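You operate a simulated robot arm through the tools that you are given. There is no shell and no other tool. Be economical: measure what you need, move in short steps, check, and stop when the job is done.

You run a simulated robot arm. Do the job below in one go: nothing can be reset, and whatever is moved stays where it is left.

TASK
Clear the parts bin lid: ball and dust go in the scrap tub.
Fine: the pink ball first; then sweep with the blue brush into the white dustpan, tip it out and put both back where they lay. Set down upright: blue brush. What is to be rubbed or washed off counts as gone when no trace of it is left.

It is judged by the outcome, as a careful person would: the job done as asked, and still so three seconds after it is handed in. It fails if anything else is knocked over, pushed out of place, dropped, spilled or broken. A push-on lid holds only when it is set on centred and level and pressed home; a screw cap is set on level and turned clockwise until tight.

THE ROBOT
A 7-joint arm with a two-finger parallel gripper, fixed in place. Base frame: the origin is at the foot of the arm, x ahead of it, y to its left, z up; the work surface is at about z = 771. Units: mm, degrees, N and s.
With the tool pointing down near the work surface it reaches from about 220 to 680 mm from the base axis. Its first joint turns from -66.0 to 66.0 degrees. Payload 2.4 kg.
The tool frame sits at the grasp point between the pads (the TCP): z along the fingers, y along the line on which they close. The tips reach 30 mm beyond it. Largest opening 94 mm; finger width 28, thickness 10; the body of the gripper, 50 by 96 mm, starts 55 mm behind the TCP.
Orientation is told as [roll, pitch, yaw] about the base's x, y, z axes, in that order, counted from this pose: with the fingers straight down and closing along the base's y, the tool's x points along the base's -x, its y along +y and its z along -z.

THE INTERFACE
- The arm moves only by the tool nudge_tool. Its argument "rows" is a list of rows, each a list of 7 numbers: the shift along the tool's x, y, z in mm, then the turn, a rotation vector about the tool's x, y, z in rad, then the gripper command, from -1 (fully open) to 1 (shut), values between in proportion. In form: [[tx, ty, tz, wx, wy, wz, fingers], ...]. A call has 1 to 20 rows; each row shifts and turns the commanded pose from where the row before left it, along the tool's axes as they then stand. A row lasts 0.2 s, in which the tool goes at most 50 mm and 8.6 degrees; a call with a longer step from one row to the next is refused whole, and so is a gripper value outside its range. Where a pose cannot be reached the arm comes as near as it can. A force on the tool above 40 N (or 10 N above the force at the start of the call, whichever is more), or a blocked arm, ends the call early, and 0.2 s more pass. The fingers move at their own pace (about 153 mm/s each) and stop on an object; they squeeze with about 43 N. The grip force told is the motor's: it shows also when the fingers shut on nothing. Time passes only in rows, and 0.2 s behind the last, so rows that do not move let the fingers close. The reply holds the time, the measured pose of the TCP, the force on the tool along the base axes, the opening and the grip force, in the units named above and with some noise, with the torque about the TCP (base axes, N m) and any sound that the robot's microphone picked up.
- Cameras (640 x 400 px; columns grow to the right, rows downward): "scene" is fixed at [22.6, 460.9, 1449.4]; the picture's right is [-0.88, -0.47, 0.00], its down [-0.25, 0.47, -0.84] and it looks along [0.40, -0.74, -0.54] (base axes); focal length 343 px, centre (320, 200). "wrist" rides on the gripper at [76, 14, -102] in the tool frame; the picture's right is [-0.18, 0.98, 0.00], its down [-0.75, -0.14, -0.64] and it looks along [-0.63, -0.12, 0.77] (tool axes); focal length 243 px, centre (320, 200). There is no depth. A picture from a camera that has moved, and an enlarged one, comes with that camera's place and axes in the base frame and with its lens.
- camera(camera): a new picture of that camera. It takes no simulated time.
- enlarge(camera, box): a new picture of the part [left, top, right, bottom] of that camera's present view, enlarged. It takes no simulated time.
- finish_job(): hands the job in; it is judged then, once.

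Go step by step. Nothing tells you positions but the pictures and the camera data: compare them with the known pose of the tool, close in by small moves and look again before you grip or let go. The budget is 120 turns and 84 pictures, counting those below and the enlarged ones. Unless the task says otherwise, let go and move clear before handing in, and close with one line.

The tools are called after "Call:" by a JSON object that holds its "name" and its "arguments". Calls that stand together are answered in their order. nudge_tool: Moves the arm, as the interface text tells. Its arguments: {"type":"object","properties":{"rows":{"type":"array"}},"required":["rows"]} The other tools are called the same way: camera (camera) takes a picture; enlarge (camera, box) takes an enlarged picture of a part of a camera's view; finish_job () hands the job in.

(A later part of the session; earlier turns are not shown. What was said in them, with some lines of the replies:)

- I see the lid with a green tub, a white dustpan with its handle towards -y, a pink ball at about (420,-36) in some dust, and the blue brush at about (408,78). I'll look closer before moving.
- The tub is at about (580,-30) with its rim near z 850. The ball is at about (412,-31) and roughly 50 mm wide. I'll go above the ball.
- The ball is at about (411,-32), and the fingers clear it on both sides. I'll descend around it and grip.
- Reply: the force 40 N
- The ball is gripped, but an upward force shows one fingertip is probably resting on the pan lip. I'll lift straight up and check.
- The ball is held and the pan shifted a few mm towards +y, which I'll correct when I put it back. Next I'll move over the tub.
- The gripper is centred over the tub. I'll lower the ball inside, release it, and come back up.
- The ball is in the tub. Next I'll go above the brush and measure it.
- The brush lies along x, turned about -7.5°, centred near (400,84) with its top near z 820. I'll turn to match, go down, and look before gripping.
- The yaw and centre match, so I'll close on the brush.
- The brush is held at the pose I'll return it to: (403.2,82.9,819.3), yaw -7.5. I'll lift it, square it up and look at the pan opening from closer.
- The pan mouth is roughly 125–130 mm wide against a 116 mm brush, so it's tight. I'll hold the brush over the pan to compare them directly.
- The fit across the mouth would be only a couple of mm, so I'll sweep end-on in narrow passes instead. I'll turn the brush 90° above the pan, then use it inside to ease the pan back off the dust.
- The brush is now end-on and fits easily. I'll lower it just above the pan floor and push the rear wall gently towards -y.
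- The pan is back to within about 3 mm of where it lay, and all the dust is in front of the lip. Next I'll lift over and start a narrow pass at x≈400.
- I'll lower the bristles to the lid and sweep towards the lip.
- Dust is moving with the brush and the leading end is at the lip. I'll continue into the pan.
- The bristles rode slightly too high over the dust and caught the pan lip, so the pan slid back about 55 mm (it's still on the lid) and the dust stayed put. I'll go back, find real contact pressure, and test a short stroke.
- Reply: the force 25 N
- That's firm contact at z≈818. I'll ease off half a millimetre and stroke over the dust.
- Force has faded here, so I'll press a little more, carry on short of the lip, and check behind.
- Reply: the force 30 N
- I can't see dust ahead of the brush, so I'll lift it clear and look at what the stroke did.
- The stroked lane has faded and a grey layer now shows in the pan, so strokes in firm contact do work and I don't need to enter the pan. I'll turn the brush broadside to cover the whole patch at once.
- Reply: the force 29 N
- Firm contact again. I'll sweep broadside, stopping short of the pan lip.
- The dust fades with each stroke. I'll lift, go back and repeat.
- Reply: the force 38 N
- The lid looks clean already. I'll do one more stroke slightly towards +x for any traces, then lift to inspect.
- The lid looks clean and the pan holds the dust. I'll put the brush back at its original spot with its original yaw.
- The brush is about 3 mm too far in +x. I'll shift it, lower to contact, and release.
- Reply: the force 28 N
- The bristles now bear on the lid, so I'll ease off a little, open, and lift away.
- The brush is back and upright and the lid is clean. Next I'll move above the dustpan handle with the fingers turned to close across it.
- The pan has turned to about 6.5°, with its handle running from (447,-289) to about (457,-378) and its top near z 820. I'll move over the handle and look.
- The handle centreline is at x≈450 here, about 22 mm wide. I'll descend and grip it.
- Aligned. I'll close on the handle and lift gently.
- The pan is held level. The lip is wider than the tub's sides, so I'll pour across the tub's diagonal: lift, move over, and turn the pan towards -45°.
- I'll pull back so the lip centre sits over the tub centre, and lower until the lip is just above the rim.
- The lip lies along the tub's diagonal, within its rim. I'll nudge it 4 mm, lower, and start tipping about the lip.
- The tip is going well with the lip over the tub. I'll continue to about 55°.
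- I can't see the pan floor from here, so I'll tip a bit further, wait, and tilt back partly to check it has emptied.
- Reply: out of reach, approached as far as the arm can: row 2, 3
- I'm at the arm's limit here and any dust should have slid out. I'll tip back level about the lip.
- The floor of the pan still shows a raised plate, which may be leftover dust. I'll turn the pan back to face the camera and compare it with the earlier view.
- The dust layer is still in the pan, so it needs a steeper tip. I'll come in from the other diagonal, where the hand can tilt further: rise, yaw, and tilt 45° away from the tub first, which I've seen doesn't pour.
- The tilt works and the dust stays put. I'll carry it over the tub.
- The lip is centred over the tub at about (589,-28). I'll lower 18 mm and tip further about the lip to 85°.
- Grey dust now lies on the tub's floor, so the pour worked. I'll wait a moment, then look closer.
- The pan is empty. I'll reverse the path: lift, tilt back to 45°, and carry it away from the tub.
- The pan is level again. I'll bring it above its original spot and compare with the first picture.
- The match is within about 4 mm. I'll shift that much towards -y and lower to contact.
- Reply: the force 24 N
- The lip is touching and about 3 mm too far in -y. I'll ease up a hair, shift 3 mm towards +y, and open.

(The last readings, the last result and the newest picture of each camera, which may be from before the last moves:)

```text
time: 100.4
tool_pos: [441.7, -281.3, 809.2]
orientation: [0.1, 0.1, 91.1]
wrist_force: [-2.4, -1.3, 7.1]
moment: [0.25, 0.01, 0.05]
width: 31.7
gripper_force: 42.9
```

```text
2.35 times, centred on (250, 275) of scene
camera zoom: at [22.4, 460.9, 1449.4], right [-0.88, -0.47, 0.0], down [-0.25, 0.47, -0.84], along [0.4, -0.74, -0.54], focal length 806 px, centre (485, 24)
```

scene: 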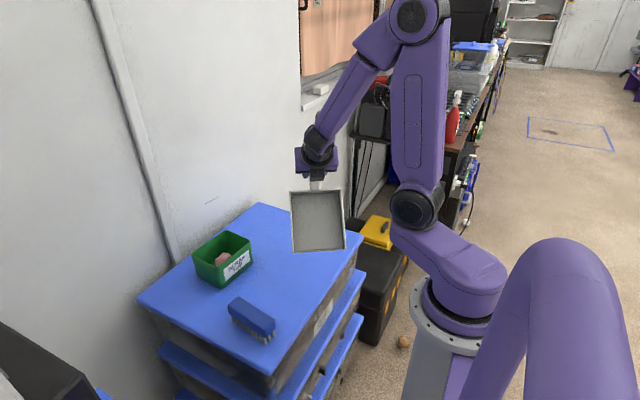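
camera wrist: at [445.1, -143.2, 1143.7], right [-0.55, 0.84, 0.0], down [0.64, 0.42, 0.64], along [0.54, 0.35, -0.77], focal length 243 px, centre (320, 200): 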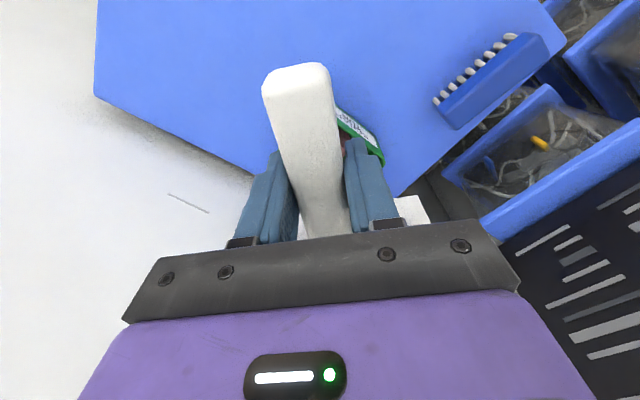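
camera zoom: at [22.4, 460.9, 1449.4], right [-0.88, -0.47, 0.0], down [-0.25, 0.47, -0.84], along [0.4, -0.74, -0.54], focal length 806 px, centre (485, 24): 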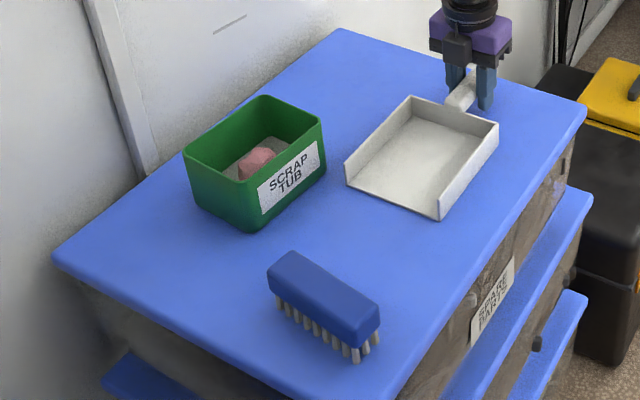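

The corners match the original picture within a pixel or two. I'll release and rise.

Call:
{"name": "nudge_tool", "arguments": {"rows": [[0, 0, 0, 0, 0, 0, 0.3], [0, 0, 0, 0, 0, 0, -0.2], [0, 0, 0, 0, 0, 0, -0.6], [0, 0, 0, 0, 0, 0, -0.6], [0, 0, -20, 0, 0, 0, -0.6], [0, 0, -40, 0, 0, 0, -0.6], [0, 0, -45, 0, 0, 0, -0.6], [0, 0, -45, 0, 0, 0, -0.6], [0, 0, -45, 0, 0, 0, -0.6], [0, 0, -45, 0, 0, 0, -0.6], [0, 0, 0, 0, 0, 0, -0.6]]}}

Call:
{"name": "enlarge", "arguments": {"camera": "scene", "box": [130, 190, 370, 360]}}

Call:
{"name": "enlarge", "arguments": {"camera": "scene", "box": [230, 240, 330, 310]}}

```text
time: 102.8
tool_pos: [441.4, -280.7, 1047.9]
orientation: [0.1, 0.1, 91.1]
wrist_force: [0.5, -0.3, 0.3]
moment: [-0.02, -0.01, 0.01]
width: 75.0
gripper_force: 0.0
```

```text
2.35 times, centred on (250, 275) of scene
camera zoom: at [22.6, 460.9, 1449.4], right [-0.88, -0.47, 0.0], down [-0.25, 0.47, -0.84], along [0.4, -0.74, -0.54], focal length 806 px, centre (485, 24)
```

zoom: 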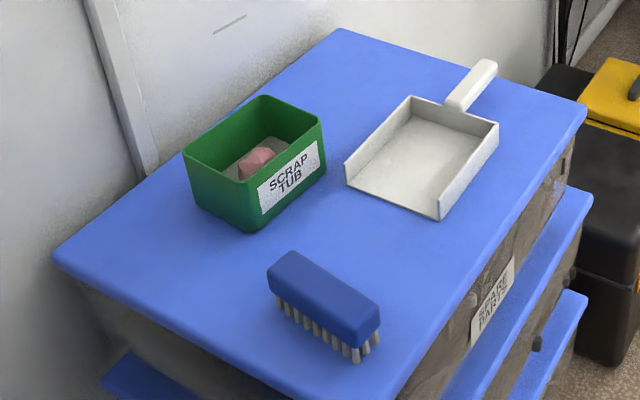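

```text
5.71 times, centred on (280, 275) of scene
camera zoom: at [22.6, 460.9, 1449.4], right [-0.88, -0.47, 0.0], down [-0.25, 0.47, -0.84], along [0.4, -0.74, -0.54], focal length 1959 px, centre (549, -229)
```

zoom: 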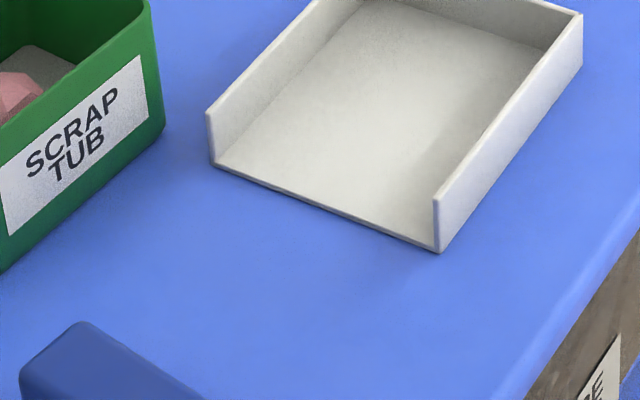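

The lid is clean, the pan and brush are back where they lay (the brush upright), and the ball and dust are in the tub. The gripper is clear, so I'm handing in.

Call:
{"name": "finish_job", "arguments": {}}

```text
The job is handed in.
```

The job is done and handed in: the pink ball and the dust are in the scrap tub, the lid shows no trace of dust, and the empty dustpan and the upright brush are back where they lay, within a few millimetres.
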